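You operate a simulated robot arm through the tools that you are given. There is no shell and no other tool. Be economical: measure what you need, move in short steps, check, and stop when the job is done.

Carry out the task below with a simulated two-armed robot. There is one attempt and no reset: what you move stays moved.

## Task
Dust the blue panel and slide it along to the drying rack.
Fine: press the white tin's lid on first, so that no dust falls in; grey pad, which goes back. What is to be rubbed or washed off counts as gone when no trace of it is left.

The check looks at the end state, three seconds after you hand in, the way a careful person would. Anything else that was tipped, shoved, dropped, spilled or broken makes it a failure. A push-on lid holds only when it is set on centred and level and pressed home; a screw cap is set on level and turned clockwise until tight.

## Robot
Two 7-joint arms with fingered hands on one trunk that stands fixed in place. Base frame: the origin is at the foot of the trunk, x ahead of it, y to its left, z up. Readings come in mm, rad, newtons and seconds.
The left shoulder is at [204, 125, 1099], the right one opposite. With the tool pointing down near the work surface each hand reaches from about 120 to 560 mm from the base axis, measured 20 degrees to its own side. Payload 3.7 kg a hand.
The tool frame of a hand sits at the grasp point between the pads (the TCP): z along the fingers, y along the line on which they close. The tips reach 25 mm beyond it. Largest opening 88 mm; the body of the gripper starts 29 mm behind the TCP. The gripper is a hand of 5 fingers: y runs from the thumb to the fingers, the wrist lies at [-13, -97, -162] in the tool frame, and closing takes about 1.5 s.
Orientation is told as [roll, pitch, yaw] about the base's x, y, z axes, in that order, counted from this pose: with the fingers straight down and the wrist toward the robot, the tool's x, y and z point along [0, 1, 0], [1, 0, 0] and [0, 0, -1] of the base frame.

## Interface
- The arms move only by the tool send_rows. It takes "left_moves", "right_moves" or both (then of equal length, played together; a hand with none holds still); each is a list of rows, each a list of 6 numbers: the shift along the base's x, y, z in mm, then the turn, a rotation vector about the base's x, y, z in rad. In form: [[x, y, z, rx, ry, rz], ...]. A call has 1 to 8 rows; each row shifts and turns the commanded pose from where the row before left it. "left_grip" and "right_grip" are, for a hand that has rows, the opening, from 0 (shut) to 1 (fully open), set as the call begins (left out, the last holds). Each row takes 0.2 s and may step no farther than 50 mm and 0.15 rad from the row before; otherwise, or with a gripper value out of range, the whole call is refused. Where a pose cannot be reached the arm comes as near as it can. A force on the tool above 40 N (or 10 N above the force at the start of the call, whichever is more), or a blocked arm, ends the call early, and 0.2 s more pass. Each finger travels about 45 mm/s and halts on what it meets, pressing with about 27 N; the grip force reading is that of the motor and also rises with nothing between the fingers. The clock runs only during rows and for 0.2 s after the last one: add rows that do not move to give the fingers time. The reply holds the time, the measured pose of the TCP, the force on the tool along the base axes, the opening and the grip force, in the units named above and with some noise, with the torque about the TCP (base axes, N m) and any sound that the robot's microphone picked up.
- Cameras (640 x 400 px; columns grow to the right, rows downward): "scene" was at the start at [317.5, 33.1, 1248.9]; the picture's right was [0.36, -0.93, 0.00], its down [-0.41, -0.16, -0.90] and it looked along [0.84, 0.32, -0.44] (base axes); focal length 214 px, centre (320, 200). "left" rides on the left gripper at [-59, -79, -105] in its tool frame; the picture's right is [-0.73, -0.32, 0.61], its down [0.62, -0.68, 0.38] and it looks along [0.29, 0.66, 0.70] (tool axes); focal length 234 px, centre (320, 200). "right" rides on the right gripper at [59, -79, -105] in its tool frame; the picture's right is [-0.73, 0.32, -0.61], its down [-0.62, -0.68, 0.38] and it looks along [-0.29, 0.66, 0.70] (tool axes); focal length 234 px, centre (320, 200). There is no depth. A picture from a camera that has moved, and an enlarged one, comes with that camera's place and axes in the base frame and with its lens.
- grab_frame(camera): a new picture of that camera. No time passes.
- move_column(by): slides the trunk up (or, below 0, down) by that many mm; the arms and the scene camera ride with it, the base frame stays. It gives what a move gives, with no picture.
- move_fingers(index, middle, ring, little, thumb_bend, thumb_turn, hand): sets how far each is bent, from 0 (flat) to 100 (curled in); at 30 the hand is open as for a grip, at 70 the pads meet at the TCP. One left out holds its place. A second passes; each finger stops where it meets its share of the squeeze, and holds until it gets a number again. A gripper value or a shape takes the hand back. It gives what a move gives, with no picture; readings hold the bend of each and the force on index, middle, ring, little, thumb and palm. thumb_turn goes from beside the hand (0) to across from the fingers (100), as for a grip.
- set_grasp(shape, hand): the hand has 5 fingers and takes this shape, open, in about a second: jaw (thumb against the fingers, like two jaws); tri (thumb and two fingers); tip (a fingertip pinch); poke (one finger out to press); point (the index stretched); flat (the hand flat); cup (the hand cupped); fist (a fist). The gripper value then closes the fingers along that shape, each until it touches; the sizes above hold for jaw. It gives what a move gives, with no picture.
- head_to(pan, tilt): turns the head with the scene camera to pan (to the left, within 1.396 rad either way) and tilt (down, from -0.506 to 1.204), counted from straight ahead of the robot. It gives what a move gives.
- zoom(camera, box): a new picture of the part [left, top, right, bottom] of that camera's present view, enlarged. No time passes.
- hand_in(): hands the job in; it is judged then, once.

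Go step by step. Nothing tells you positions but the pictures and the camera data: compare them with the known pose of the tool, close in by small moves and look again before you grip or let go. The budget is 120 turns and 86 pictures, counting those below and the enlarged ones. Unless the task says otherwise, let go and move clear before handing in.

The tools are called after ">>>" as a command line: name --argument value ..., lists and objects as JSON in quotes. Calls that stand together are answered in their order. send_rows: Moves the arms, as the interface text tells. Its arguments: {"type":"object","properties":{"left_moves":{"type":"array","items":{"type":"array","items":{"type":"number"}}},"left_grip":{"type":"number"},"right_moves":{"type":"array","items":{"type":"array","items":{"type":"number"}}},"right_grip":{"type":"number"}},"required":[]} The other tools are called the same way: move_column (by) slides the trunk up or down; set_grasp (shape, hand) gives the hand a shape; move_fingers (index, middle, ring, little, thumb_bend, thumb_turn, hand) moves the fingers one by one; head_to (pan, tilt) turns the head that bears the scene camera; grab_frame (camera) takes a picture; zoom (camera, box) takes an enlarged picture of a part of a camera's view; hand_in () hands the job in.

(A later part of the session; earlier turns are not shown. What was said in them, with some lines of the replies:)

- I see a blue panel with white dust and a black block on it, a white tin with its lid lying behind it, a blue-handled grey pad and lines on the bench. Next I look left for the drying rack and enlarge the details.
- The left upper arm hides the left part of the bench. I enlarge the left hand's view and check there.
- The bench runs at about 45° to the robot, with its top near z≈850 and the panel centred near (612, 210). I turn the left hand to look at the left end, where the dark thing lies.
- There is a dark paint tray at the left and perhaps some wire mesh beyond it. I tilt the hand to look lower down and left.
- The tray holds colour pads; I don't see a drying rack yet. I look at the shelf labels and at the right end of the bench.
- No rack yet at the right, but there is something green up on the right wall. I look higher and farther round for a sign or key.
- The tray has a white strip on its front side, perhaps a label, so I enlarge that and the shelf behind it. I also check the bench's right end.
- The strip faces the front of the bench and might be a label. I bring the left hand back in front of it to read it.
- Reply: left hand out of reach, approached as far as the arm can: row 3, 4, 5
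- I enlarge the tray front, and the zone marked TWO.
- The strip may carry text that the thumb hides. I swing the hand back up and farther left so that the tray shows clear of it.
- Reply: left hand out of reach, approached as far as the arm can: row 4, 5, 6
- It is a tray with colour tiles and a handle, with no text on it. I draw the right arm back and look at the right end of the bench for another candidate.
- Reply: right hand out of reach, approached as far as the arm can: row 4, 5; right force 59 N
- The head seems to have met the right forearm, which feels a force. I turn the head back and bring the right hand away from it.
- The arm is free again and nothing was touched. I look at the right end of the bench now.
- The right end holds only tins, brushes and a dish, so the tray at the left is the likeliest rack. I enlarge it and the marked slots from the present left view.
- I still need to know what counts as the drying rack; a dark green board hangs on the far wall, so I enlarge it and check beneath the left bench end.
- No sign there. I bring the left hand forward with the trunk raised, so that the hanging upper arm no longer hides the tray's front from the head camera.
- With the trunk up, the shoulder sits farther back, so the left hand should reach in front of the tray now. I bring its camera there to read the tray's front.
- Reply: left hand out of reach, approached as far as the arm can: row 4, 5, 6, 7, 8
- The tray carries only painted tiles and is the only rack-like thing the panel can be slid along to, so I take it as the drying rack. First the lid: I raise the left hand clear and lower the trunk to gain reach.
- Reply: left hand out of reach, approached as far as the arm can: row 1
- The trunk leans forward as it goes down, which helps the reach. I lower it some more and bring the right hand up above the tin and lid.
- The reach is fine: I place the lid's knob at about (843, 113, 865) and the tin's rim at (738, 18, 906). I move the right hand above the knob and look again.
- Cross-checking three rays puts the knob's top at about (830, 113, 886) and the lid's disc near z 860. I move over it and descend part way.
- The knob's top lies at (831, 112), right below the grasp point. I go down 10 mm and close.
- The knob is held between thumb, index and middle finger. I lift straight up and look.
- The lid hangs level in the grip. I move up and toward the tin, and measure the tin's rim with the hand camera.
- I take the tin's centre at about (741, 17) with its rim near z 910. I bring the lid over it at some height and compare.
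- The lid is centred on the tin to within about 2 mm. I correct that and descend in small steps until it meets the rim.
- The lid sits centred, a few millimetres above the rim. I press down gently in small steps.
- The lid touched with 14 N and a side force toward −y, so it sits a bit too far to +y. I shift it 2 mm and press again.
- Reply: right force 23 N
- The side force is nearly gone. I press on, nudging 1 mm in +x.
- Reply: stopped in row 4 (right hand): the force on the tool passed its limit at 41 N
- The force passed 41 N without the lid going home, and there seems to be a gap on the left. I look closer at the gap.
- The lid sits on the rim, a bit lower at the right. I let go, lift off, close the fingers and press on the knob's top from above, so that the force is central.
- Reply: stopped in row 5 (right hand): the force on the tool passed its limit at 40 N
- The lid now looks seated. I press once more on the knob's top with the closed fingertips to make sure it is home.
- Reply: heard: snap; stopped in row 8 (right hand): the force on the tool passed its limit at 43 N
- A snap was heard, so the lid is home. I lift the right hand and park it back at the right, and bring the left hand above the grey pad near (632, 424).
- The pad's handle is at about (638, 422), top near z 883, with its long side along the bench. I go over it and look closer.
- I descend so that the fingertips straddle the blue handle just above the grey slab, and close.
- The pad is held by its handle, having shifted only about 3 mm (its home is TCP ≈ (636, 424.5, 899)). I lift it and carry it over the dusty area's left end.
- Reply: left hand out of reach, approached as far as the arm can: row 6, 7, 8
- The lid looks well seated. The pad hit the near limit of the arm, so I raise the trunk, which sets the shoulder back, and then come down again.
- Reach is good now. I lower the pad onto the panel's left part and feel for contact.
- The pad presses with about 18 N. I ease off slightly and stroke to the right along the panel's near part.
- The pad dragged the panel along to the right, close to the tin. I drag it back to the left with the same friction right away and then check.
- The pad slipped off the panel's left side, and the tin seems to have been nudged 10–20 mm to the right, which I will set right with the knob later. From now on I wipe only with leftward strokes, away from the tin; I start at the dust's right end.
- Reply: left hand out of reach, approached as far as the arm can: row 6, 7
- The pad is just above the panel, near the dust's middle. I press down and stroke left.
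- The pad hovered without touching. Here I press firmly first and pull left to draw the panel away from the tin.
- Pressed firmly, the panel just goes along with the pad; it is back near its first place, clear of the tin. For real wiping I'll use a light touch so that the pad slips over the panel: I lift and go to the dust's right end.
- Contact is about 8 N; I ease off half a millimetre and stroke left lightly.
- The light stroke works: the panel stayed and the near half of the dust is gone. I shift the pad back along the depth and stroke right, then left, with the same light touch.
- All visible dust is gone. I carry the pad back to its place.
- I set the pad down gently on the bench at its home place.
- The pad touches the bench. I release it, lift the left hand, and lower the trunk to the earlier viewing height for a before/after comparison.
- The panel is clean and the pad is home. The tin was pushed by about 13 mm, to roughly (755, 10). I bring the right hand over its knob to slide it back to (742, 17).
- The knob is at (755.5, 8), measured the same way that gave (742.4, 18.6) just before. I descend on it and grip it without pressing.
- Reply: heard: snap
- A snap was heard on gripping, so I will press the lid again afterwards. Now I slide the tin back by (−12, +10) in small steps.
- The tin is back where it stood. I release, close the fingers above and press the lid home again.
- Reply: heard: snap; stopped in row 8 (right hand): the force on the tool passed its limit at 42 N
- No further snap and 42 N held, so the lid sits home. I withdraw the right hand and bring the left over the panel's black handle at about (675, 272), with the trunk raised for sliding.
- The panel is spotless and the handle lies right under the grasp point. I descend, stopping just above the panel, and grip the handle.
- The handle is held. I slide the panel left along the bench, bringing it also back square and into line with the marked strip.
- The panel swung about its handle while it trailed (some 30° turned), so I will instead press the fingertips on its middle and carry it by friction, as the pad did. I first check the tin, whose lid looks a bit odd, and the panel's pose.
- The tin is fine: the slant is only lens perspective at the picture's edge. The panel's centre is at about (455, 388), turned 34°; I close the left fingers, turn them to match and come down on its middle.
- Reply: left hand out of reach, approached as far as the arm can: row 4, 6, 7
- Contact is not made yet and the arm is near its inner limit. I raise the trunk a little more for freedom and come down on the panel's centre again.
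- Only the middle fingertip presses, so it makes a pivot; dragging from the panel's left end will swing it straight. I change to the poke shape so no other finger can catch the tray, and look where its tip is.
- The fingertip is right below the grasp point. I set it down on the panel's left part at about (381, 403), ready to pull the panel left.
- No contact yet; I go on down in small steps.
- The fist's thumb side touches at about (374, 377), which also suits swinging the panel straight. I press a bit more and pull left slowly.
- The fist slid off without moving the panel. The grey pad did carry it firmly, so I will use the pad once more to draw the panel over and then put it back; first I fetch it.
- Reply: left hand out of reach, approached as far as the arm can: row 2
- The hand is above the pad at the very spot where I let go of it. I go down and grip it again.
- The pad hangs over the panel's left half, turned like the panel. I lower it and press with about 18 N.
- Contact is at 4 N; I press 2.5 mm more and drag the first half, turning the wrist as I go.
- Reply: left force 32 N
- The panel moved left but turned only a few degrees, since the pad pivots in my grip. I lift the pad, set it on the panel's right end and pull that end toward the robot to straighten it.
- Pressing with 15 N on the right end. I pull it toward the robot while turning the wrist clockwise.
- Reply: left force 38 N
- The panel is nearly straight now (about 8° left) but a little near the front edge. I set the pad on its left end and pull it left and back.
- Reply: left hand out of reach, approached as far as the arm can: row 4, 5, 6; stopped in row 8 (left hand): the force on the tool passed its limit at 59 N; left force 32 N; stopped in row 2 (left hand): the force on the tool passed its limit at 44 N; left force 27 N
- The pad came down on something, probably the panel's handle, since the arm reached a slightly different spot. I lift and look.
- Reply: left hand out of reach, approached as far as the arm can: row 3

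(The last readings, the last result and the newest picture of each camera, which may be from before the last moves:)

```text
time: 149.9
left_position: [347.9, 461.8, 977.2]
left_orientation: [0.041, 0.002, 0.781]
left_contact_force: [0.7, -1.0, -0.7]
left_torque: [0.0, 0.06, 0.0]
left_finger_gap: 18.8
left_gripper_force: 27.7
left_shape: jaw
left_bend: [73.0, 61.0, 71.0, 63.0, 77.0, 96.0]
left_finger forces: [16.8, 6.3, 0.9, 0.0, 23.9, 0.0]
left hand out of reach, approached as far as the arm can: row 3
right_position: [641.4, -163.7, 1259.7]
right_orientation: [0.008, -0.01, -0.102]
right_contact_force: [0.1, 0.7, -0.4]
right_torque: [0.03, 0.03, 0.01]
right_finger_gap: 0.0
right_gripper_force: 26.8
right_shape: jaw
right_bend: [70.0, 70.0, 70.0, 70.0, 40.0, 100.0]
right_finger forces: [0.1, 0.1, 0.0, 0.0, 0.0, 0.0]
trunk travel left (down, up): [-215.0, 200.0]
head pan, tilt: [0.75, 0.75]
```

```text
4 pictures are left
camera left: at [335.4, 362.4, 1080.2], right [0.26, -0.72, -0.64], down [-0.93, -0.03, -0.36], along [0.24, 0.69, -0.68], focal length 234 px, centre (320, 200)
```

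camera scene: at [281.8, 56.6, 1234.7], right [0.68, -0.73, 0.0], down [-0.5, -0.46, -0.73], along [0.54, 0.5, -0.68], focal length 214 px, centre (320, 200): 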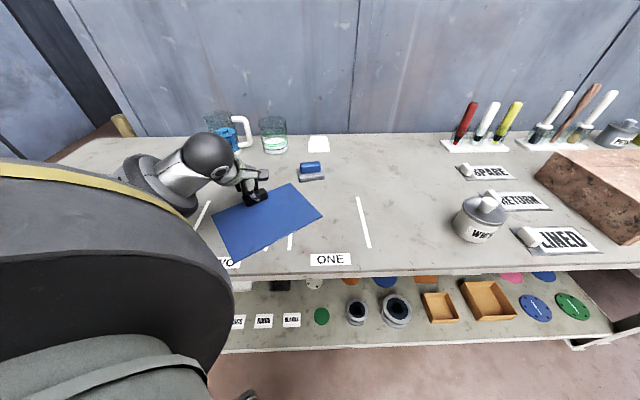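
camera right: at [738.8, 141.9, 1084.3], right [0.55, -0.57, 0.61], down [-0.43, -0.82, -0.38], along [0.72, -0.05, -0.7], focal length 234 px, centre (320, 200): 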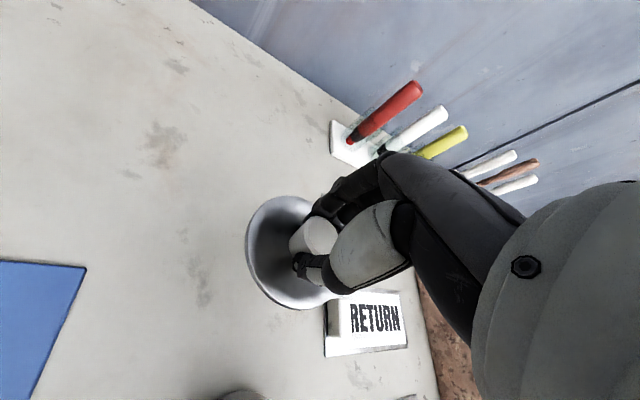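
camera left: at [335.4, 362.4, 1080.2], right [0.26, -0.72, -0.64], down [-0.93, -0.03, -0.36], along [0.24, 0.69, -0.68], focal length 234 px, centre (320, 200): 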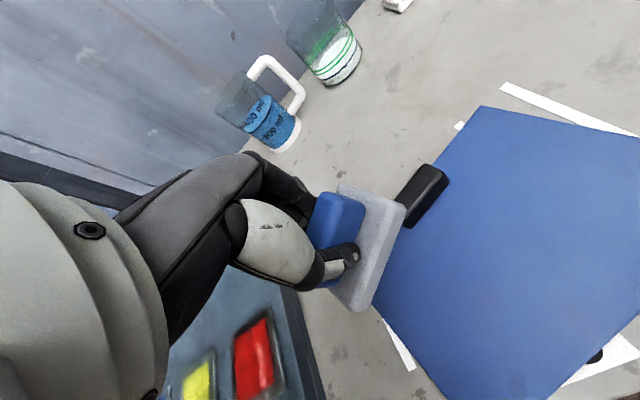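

The panel stands at about 17° still, centre near (−8, 546) in bench coordinates, and the pad did land on its handle. I raise the trunk for more freedom and set the pad on the panel's left end, clear of the handle.

>>> move_column --by 90

>>> send_rows --left_moves '[[-5, -15, -20, -0.03, 0, 0], [-6, -18, -30, -0.01, 0, 0], [-6, -18, -30, 0, 0, 0], [0, 0, -30, 0, 0, 0], [0, 0, -30, 0, 0, 0], [0, 0, -18, 0, 0, 0], [0, 0, 0, 0, 0, 0]]'

```text
time: 151.1
left_position: [346.9, 463.2, 1066.5]
left_orientation: [0.041, -0.002, 0.782]
left_contact_force: [-0.1, 1.0, -1.0]
left_torque: [-0.06, 0.02, 0.0]
left_finger_gap: 19.0
left_gripper_force: 27.0
left_shape: jaw
left_bend: [73.0, 61.0, 71.0, 63.0, 77.0, 96.0]
left_finger forces: [16.9, 6.5, 0.9, 0.1, 23.9, 0.0]
right_position: [641.1, -163.3, 1349.5]
right_orientation: [0.007, -0.012, -0.103]
right_contact_force: [-0.2, -0.8, -0.7]
right_torque: [0.03, 0.02, -0.01]
right_finger_gap: 0.1
right_gripper_force: 26.9
right_shape: jaw
right_bend: [70.0, 70.0, 70.0, 70.0, 40.0, 100.0]
right_finger forces: [0.0, 0.1, 0.0, 0.0, 0.0, 0.0]
trunk travel left (down, up): [-305.0, 110.0]
head pan, tilt: [0.75, 0.75]
```

```text
time: 152.7
left_position: [329.6, 412.3, 908.4]
left_orientation: [0.009, 0.023, 0.781]
left_contact_force: [2.6, -1.6, 4.8]
left_torque: [0.05, -0.03, 0.0]
left_finger_gap: 19.3
left_gripper_force: 27.2
left_shape: jaw
left_bend: [73.0, 61.0, 71.0, 63.0, 77.0, 96.0]
left_finger forces: [16.6, 6.6, 1.1, 0.1, 25.4, 0.0]
right_position: [639.4, -163.9, 1351.0]
right_orientation: [0.007, -0.013, -0.102]
right_contact_force: [-0.1, 0.0, 0.2]
right_torque: [0.02, 0.04, 0.02]
right_finger_gap: 0.0
right_gripper_force: 27.5
right_shape: jaw
right_bend: [70.0, 70.0, 70.0, 70.0, 40.0, 100.0]
right_finger forces: [0.1, 0.0, 0.1, 0.1, 0.0, 0.1]
trunk travel left (down, up): [-305.0, 110.0]
head pan, tilt: [0.75, 0.75]
```

Light contact is made (the pad sits a bit askew in the grip). I press further to about 18 N.

>>> send_rows --left_moves '[[0, 0, -2, 0, 0, 0], [0, 0, -2, 0, 0, 0], [0, 0, -1, 0, 0, 0], [0, 0, 0, 0, 0, 0]]'

```text
time: 153.7
left_position: [328.6, 410.8, 902.8]
left_orientation: [0.013, 0.025, 0.782]
left_contact_force: [1.6, -1.5, 3.3]
left_torque: [0.07, 0.03, -0.01]
left_finger_gap: 19.3
left_gripper_force: 26.9
left_shape: jaw
left_bend: [73.0, 61.0, 71.0, 63.0, 77.0, 96.0]
left_finger forces: [15.8, 7.5, 0.9, 0.0, 25.5, 0.1]
right_position: [639.1, -162.5, 1349.6]
right_orientation: [0.007, -0.013, -0.103]
right_contact_force: [-0.8, 0.6, -0.5]
right_torque: [0.0, 0.02, 0.0]
right_finger_gap: 0.2
right_gripper_force: 26.9
right_shape: jaw
right_bend: [70.0, 70.0, 70.0, 70.0, 40.0, 100.0]
right_finger forces: [0.0, 0.1, 0.0, 0.0, 0.0, 0.0]
trunk travel left (down, up): [-305.0, 110.0]
head pan, tilt: [0.75, 0.75]
```

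>>> send_rows --left_moves '[[0, 0, -2, 0, 0, 0], [0, 0, -2, 0, 0, 0], [0, 0, -1, 0, 0, 0], [0, 0, 0, 0, 0, 0]]'

```text
time: 154.7
left_position: [329.4, 411.9, 900.1]
left_orientation: [0.012, 0.024, 0.782]
left_contact_force: [2.9, -4.3, 8.9]
left_torque: [0.09, -0.07, -0.07]
left_finger_gap: 19.7
left_gripper_force: 26.8
left_shape: jaw
left_bend: [73.0, 61.0, 71.0, 63.0, 77.0, 96.0]
left_finger forces: [16.4, 7.7, 0.7, 0.0, 26.8, 0.0]
right_position: [640.2, -164.4, 1350.9]
right_orientation: [0.008, -0.013, -0.103]
right_contact_force: [-0.5, 0.0, 0.2]
right_torque: [-0.01, -0.01, -0.01]
right_finger_gap: 0.2
right_gripper_force: 27.1
right_shape: jaw
right_bend: [70.0, 70.0, 70.0, 70.0, 40.0, 100.0]
right_finger forces: [0.0, 0.0, 0.0, 0.1, 0.0, 0.0]
trunk travel left (down, up): [-305.0, 110.0]
head pan, tilt: [0.75, 0.75]
```

>>> send_rows --left_moves '[[0, 0, -2, 0, 0, 0], [-2, 8, 0, 0, 0, -0.03], [-3, 14, 0, 0, 0, -0.04], [-3, 14, 0, 0, 0, -0.04], [-3, 14, 0, 0, 0, -0.04], [-4, 14, 0, 0, 0, -0.04], [-4, 14, 0, 0, 0, -0.04], [0, 0, 0, 0, 0, 0]]'

>>> head_to --pan 0.9 --tilt 0.8

>>> grab_frame --camera "scene"

```text
time: 156.5
left_position: [311.3, 489.2, 899.3]
left_orientation: [0.015, 0.022, 0.553]
left_contact_force: [2.2, -8.6, 22.4]
left_torque: [-0.03, -0.39, -0.02]
left_finger_gap: 19.7
left_gripper_force: 27.2
left_shape: jaw
left_bend: [74.0, 62.0, 71.0, 63.0, 76.0, 95.0]
left_finger forces: [29.1, 5.3, 0.0, 0.0, 28.9, 0.1]
right_position: [638.2, -166.3, 1350.5]
right_orientation: [0.009, -0.013, -0.103]
right_contact_force: [-0.2, 0.7, 0.1]
right_torque: [0.02, 0.0, -0.01]
right_finger_gap: 0.1
right_gripper_force: 26.6
right_shape: jaw
right_bend: [70.0, 70.0, 70.0, 70.0, 40.0, 100.0]
right_finger forces: [0.0, 0.0, 0.1, 0.1, 0.0, 0.0]
trunk travel left (down, up): [-305.0, 110.0]
head pan, tilt: [0.75, 0.75]
```

```text
time: 157.2
left_position: [310.9, 489.5, 898.8]
left_orientation: [0.014, 0.021, 0.554]
left_contact_force: [1.1, -6.4, 24.6]
left_torque: [0.0, -0.43, -0.02]
left_finger_gap: 19.6
left_gripper_force: 27.5
left_shape: jaw
left_bend: [74.0, 62.0, 71.0, 63.0, 76.0, 95.0]
left_finger forces: [31.0, 6.1, 0.0, 0.1, 28.2, 0.0]
right_position: [638.5, -165.8, 1351.1]
right_orientation: [0.008, -0.014, -0.103]
right_contact_force: [-0.3, -0.3, -0.5]
right_torque: [-0.02, 0.0, -0.03]
right_finger_gap: 0.0
right_gripper_force: 27.9
right_shape: jaw
right_bend: [70.0, 70.0, 70.0, 70.0, 40.0, 100.0]
right_finger forces: [0.0, 0.0, 0.1, 0.0, 0.0, 0.1]
trunk travel left (down, up): [-305.0, 110.0]
head pan, tilt: [0.901, 0.799]
```

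```text
3 pictures are left
camera scene: at [109.0, 60.5, 1413.8], right [0.78, -0.62, 0.0], down [-0.45, -0.56, -0.7], along [0.43, 0.55, -0.72], focal length 214 px, centre (320, 200)
```

scene: 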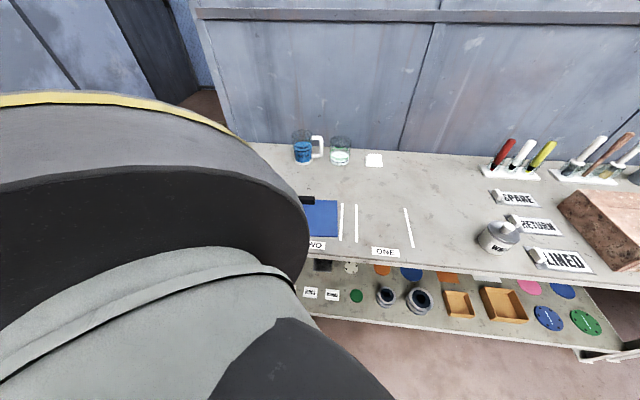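

The panel is nearly straight (about 6°), its left edge some 25 mm from the rack. I pull it the last 20 mm.

>>> send_rows --left_moves '[[0, 7, 0, 0, 0, -0.03], [-1, 9, 0, 0, 0, -0.03], [-1, 9, 0, 0, 0, -0.03], [0, 0, 0, 0, 0, 0]]'

>>> send_rows --left_moves '[[0, 0, 10, 0, 0, 0], [0, 0, 25, 0, 0, 0], [0, 0, 30, 0, 0, 0], [0, 0, 10, 0, 0, 0]]'

```text
time: 158.2
left_position: [307.5, 514.4, 898.2]
left_orientation: [0.014, 0.023, 0.462]
left_contact_force: [0.7, -10.8, 20.2]
left_torque: [-0.11, -0.31, 0.02]
left_finger_gap: 19.6
left_gripper_force: 26.9
left_shape: jaw
left_bend: [74.0, 73.0, 71.0, 63.0, 76.0, 94.0]
left_finger forces: [26.0, 4.5, 0.1, 0.0, 28.9, 0.0]
right_position: [638.2, -166.4, 1351.5]
right_orientation: [0.01, -0.011, -0.102]
right_contact_force: [-0.3, 0.2, 0.0]
right_torque: [0.02, 0.02, 0.01]
right_finger_gap: 0.0
right_gripper_force: 27.3
right_shape: jaw
right_bend: [70.0, 70.0, 70.0, 70.0, 40.0, 100.0]
right_finger forces: [0.1, 0.0, 0.0, 0.0, 0.0, 0.0]
trunk travel left (down, up): [-305.0, 110.0]
head pan, tilt: [0.901, 0.799]
```

```text
time: 159.2
left_position: [307.6, 515.3, 971.2]
left_orientation: [0.013, 0.027, 0.464]
left_contact_force: [0.0, -0.7, -1.1]
left_torque: [-0.01, 0.01, -0.04]
left_finger_gap: 18.7
left_gripper_force: 27.5
left_shape: jaw
left_bend: [73.0, 61.0, 71.0, 63.0, 77.0, 96.0]
left_finger forces: [16.4, 7.0, 0.6, 0.1, 24.1, 0.0]
right_position: [639.4, -164.9, 1351.8]
right_orientation: [0.008, -0.011, -0.104]
right_contact_force: [0.0, 0.4, -0.3]
right_torque: [0.03, 0.03, -0.02]
right_finger_gap: 0.0
right_gripper_force: 26.6
right_shape: jaw
right_bend: [70.0, 70.0, 70.0, 70.0, 40.0, 100.0]
right_finger forces: [0.0, 0.0, 0.1, 0.1, 0.0, 0.1]
trunk travel left (down, up): [-305.0, 110.0]
head pan, tilt: [0.901, 0.799]
```

I lifted off. One picture from the left hand shows both the pad's posture in the grip and the panel at the rack.

>>> grab_frame --camera "left"

```text
2 pictures are left
camera left: at [266.2, 427.9, 1077.8], right [0.02, -0.79, -0.61], down [-0.9, 0.25, -0.36], along [0.44, 0.55, -0.71], focal length 234 px, centre (320, 200)
```

left: 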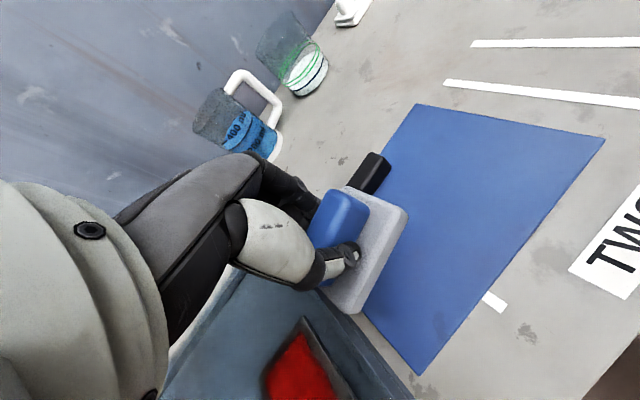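

The panel lies straight, about 10 mm from the rack's edge, and clean. Now I carry the pad back, turning it about 15° to set it square again.

>>> send_rows --left_moves '[[40, -10, 20, 0, 0, -0.033], [41, -10, 20, 0, 0, -0.033], [41, -10, 20, 0, 0, -0.033], [41, -11, 20, 0, 0, -0.033], [41, -11, 20, -0.006, -0.011, -0.033], [41, -11, 0, -0.006, -0.011, -0.033], [41, -11, 0, 0, 0, -0.033], [41, -11, 0, 0, 0, -0.033]]'

>>> move_column --by -100

```text
time: 161.0
left_position: [637.4, 428.3, 1073.3]
left_orientation: [-0.004, 0.009, 0.198]
left_contact_force: [-0.3, 0.0, 0.3]
left_torque: [0.01, 0.02, 0.02]
left_finger_gap: 18.8
left_gripper_force: 26.9
left_shape: jaw
left_bend: [73.0, 61.0, 71.0, 63.0, 77.0, 96.0]
left_finger forces: [16.4, 7.0, 0.6, 0.0, 23.9, 0.0]
right_position: [640.6, -164.3, 1350.1]
right_orientation: [0.006, -0.01, -0.103]
right_contact_force: [-0.3, 0.3, 0.0]
right_torque: [0.01, -0.02, 0.04]
right_finger_gap: 0.1
right_gripper_force: 27.3
right_shape: jaw
right_bend: [70.0, 70.0, 70.0, 70.0, 40.0, 100.0]
right_finger forces: [0.0, 0.1, 0.1, 0.0, 0.0, 0.1]
trunk travel left (down, up): [-305.0, 110.0]
head pan, tilt: [0.901, 0.799]
```

```text
time: 162.3
left_position: [636.1, 429.6, 973.2]
left_orientation: [-0.007, 0.005, 0.199]
left_contact_force: [0.5, -0.2, 0.2]
left_torque: [-0.03, 0.0, 0.0]
left_finger_gap: 18.7
left_gripper_force: 27.1
left_shape: jaw
left_bend: [73.0, 61.0, 71.0, 63.0, 77.0, 96.0]
left_finger forces: [16.3, 7.0, 0.7, 0.1, 24.0, 0.0]
right_position: [638.3, -163.7, 1253.5]
right_orientation: [0.007, -0.017, -0.103]
right_contact_force: [0.1, 0.3, 0.5]
right_torque: [-0.03, 0.01, -0.02]
right_finger_gap: 0.0
right_gripper_force: 26.7
right_shape: jaw
right_bend: [70.0, 70.0, 70.0, 70.0, 40.0, 100.0]
right_finger forces: [0.0, 0.0, 0.0, 0.0, 0.0, 0.0]
trunk travel left (down, up): [-205.0, 210.0]
head pan, tilt: [0.901, 0.799]
```

I lower the pad to just above the bench and compare its place with the earlier pictures.

>>> send_rows --left_moves '[[2, 0, -30, 0, 0, 0], [0, 0, -25, 0, 0, 0], [0, 0, -10, 0, 0, 0], [0, 0, -4, 0, 0, 0], [0, 0, 0, 0, 0, 0]]'

>>> head_to --pan 0.75 --tilt 0.75

>>> zoom --camera "scene" --box '[230, 110, 390, 210]'

```text
time: 163.5
left_position: [637.8, 428.7, 902.6]
left_orientation: [-0.006, 0.01, 0.2]
left_contact_force: [-0.3, 0.3, 0.6]
left_torque: [-0.02, 0.03, 0.02]
left_finger_gap: 18.9
left_gripper_force: 26.9
left_shape: jaw
left_bend: [73.0, 61.0, 71.0, 63.0, 77.0, 96.0]
left_finger forces: [16.3, 7.1, 0.8, 0.0, 24.0, 0.0]
right_position: [639.8, -163.9, 1250.8]
right_orientation: [0.006, -0.013, -0.104]
right_contact_force: [0.1, -0.2, 0.3]
right_torque: [-0.01, -0.03, -0.01]
right_finger_gap: 0.0
right_gripper_force: 27.4
right_shape: jaw
right_bend: [70.0, 70.0, 70.0, 70.0, 40.0, 100.0]
right_finger forces: [0.1, 0.0, 0.1, 0.0, 0.0, 0.1]
trunk travel left (down, up): [-205.0, 210.0]
head pan, tilt: [0.901, 0.799]
```

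```text
time: 164.2
left_position: [636.9, 429.0, 902.9]
left_orientation: [-0.004, 0.009, 0.201]
left_contact_force: [-0.3, -0.2, -0.4]
left_torque: [-0.01, -0.02, -0.03]
left_finger_gap: 18.7
left_gripper_force: 26.5
left_shape: jaw
left_bend: [73.0, 61.0, 71.0, 63.0, 77.0, 96.0]
left_finger forces: [16.3, 7.0, 0.7, 0.0, 24.0, 0.0]
right_position: [640.6, -164.6, 1251.5]
right_orientation: [0.008, -0.012, -0.104]
right_contact_force: [1.0, -0.5, -0.1]
right_torque: [0.0, 0.0, 0.03]
right_finger_gap: 0.0
right_gripper_force: 27.0
right_shape: jaw
right_bend: [70.0, 70.0, 70.0, 70.0, 40.0, 100.0]
right_finger forces: [0.1, 0.0, 0.0, 0.1, 0.0, 0.1]
trunk travel left (down, up): [-205.0, 210.0]
head pan, tilt: [0.75, 0.75]
```

```text
4.00 times, centred on (310, 160) of scene
camera zoom: at [204.9, 56.6, 1313.5], right [0.68, -0.73, 0.0], down [-0.5, -0.47, -0.73], along [0.53, 0.5, -0.68], focal length 858 px, centre (360, 360)
```

zoom: 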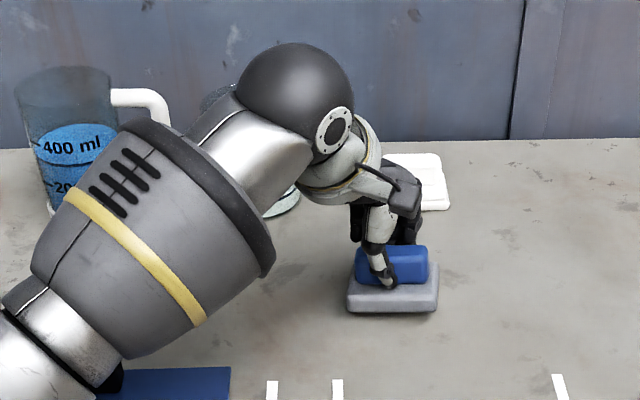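

The pad's place matches the earlier one within 2 mm, but it stands about 10° off square. I turn it by 0.18 rad, lower it to contact and let go.

>>> send_rows --left_moves '[[-1, 1, 0, 0, 0, 0.09], [-1, 1, 0, 0, 0, 0.09], [0, 0, -3, 0, 0, 0], [0, 0, -2, 0, 0, 0], [0, 0, -1.5, 0, 0, 0], [0, 0, 0, 0, 0, 0]]'

```text
time: 165.6
left_position: [633.9, 432.0, 896.5]
left_orientation: [-0.005, 0.007, 0.379]
left_contact_force: [2.2, -1.7, 2.9]
left_torque: [0.07, -0.03, -0.04]
left_finger_gap: 18.7
left_gripper_force: 26.6
left_shape: jaw
left_bend: [73.0, 61.0, 71.0, 63.0, 77.0, 96.0]
left_finger forces: [15.7, 7.2, 0.9, 0.0, 24.6, 0.0]
right_position: [639.3, -163.6, 1251.9]
right_orientation: [0.008, -0.012, -0.103]
right_contact_force: [-0.4, 0.4, -1.0]
right_torque: [0.01, -0.01, -0.01]
right_finger_gap: 0.0
right_gripper_force: 27.2
right_shape: jaw
right_bend: [70.0, 70.0, 70.0, 70.0, 40.0, 100.0]
right_finger forces: [0.0, 0.1, 0.0, 0.0, 0.0, 0.1]
trunk travel left (down, up): [-205.0, 210.0]
head pan, tilt: [0.75, 0.75]
```

>>> send_rows --left_moves '[[0, 0, -1, 0, 0, 0], [0, 0, -1, 0, 0, 0], [0, 0, 0, 0, 0, 0]]'

>>> send_rows --left_moves '[[0, 0, 0, 0, 0, 0], [0, 0, 0, 0, 0, 0], [0, 0, 0, 0, 0, 0], [0, 0, 0, 0, 0, 0], [0, 0, 0, 0, 0, 0], [0, 0, 15, 0, 0, 0], [0, 0, 40, 0, 0, 0], [0, 0, 40, 0, 0, 0]]' --left_grip 1

>>> send_rows --left_moves '[[-20, 0, 40, 0, 0, 0.05], [-30, 0, 40, 0, 0, 0.05], [-30, 10, 30, 0, 0, 0.05], [-30, 10, 30, 0, 0, 0.05], [-30, 10, 0, 0, 0, 0.05], [-30, 10, 0, 0, 0, 0.05]]'

>>> head_to --pan 0.6 --tilt 0.75

>>> grab_frame --camera "scene"

```text
time: 166.4
left_position: [635.8, 430.7, 895.8]
left_orientation: [-0.004, 0.007, 0.38]
left_contact_force: [1.6, -4.4, 5.5]
left_torque: [0.04, -0.09, -0.05]
left_finger_gap: 19.2
left_gripper_force: 27.6
left_shape: jaw
left_bend: [73.0, 61.0, 71.0, 63.0, 77.0, 95.0]
left_finger forces: [15.1, 7.6, 1.1, 0.0, 25.4, 0.1]
right_position: [639.6, -164.9, 1251.4]
right_orientation: [0.01, -0.012, -0.102]
right_contact_force: [-0.2, -0.4, -0.3]
right_torque: [0.0, -0.01, -0.01]
right_finger_gap: 0.0
right_gripper_force: 27.2
right_shape: jaw
right_bend: [70.0, 70.0, 70.0, 70.0, 40.0, 100.0]
right_finger forces: [0.1, 0.0, 0.0, 0.1, 0.0, 0.0]
trunk travel left (down, up): [-205.0, 210.0]
head pan, tilt: [0.75, 0.75]
```

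```text
time: 168.2
left_position: [634.1, 431.6, 988.4]
left_orientation: [-0.005, 0.01, 0.378]
left_contact_force: [-0.2, -0.3, -0.9]
left_torque: [0.04, 0.01, -0.01]
left_finger_gap: 87.8
left_gripper_force: 0.1
left_shape: jaw
left_bend: [30.0, 30.0, 30.0, 30.0, 30.0, 98.0]
left_finger forces: [0.1, 0.1, 0.0, 0.1, 0.1, 0.0]
right_position: [638.7, -164.1, 1249.4]
right_orientation: [0.006, -0.01, -0.103]
right_contact_force: [-0.8, 0.0, -0.2]
right_torque: [-0.01, -0.01, -0.01]
right_finger_gap: 0.0
right_gripper_force: 26.8
right_shape: jaw
right_bend: [70.0, 70.0, 70.0, 70.0, 40.0, 100.0]
right_finger forces: [0.0, 0.0, 0.0, 0.0, 0.0, 0.1]
trunk travel left (down, up): [-205.0, 210.0]
head pan, tilt: [0.75, 0.75]
```

```text
time: 169.6
left_position: [464.7, 471.7, 1130.2]
left_orientation: [-0.005, 0.007, 0.68]
left_contact_force: [-0.8, -0.4, 0.0]
left_torque: [0.0, 0.0, 0.01]
left_finger_gap: 87.8
left_gripper_force: 0.2
left_shape: jaw
left_bend: [30.0, 30.0, 30.0, 30.0, 30.0, 98.0]
left_finger forces: [0.1, 0.1, 0.0, 0.1, 0.0, 0.1]
right_position: [639.2, -164.1, 1252.1]
right_orientation: [0.006, -0.015, -0.103]
right_contact_force: [-0.3, -0.1, -0.2]
right_torque: [0.03, 0.0, 0.0]
right_finger_gap: 0.0
right_gripper_force: 26.9
right_shape: jaw
right_bend: [70.0, 70.0, 70.0, 70.0, 40.0, 100.0]
right_finger forces: [0.0, 0.1, 0.0, 0.0, 0.0, 0.0]
trunk travel left (down, up): [-205.0, 210.0]
head pan, tilt: [0.75, 0.75]
```

```text
time: 170.3
left_position: [466.2, 471.3, 1129.7]
left_orientation: [-0.005, 0.009, 0.678]
left_contact_force: [-0.2, 0.3, -0.4]
left_torque: [0.06, 0.01, 0.0]
left_finger_gap: 87.5
left_gripper_force: 0.0
left_shape: jaw
left_bend: [30.0, 30.0, 30.0, 30.0, 30.0, 98.0]
left_finger forces: [0.1, 0.0, 0.1, 0.0, 0.0, 0.1]
right_position: [639.6, -163.2, 1249.3]
right_orientation: [0.008, -0.011, -0.103]
right_contact_force: [0.4, -0.3, 0.1]
right_torque: [0.02, 0.02, -0.01]
right_finger_gap: 0.2
right_gripper_force: 26.8
right_shape: jaw
right_bend: [70.0, 70.0, 70.0, 70.0, 40.0, 100.0]
right_finger forces: [0.0, 0.0, 0.0, 0.1, 0.0, 0.0]
trunk travel left (down, up): [-205.0, 210.0]
head pan, tilt: [0.6, 0.75]
```

```text
0 pictures are left
camera scene: at [212.7, 47.0, 1313.5], right [0.57, -0.82, 0.0], down [-0.56, -0.39, -0.73], along [0.6, 0.41, -0.68], focal length 214 px, centre (320, 200)
```

scene: 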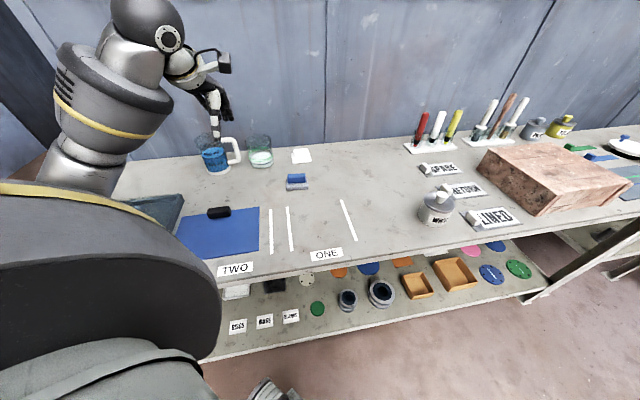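

In the last picture the panel lies clean and straight beside the tray. The tin is closed and the pad is back in its place. Both hands are clear, so I hand in.

>>> hand_in

```text
The job is handed in.
```

I handed in with every step done, but I had to guess what the drying rack was, and I moved the tin by accident while dusting.

- **Lid:** I pressed it on before any dusting and heard it snap. Gripping the knob later gave two more snaps. A last press held 42 N without moving.
- **Tin:** the panel pushed it about 15 mm to the right during the first wiping stroke. I slid it back to within a couple of millimetres, and its label now sits turned by a few degrees.
- **Panel:** no dust shows in any later picture. It lies straight, about 10 mm from the dark tray at the left end of the bench.
- **Rack:** nothing is labelled as a drying rack. I took it to be that tray, which holds painted tiles. If you meant the spot marked TWO, the panel covers most of it but is not centred on it.
- **Pad:** the grey pad is back where it was, to within a few millimetres. I also used it to drag the panel, because the panel swung round when I pulled it by its handle.
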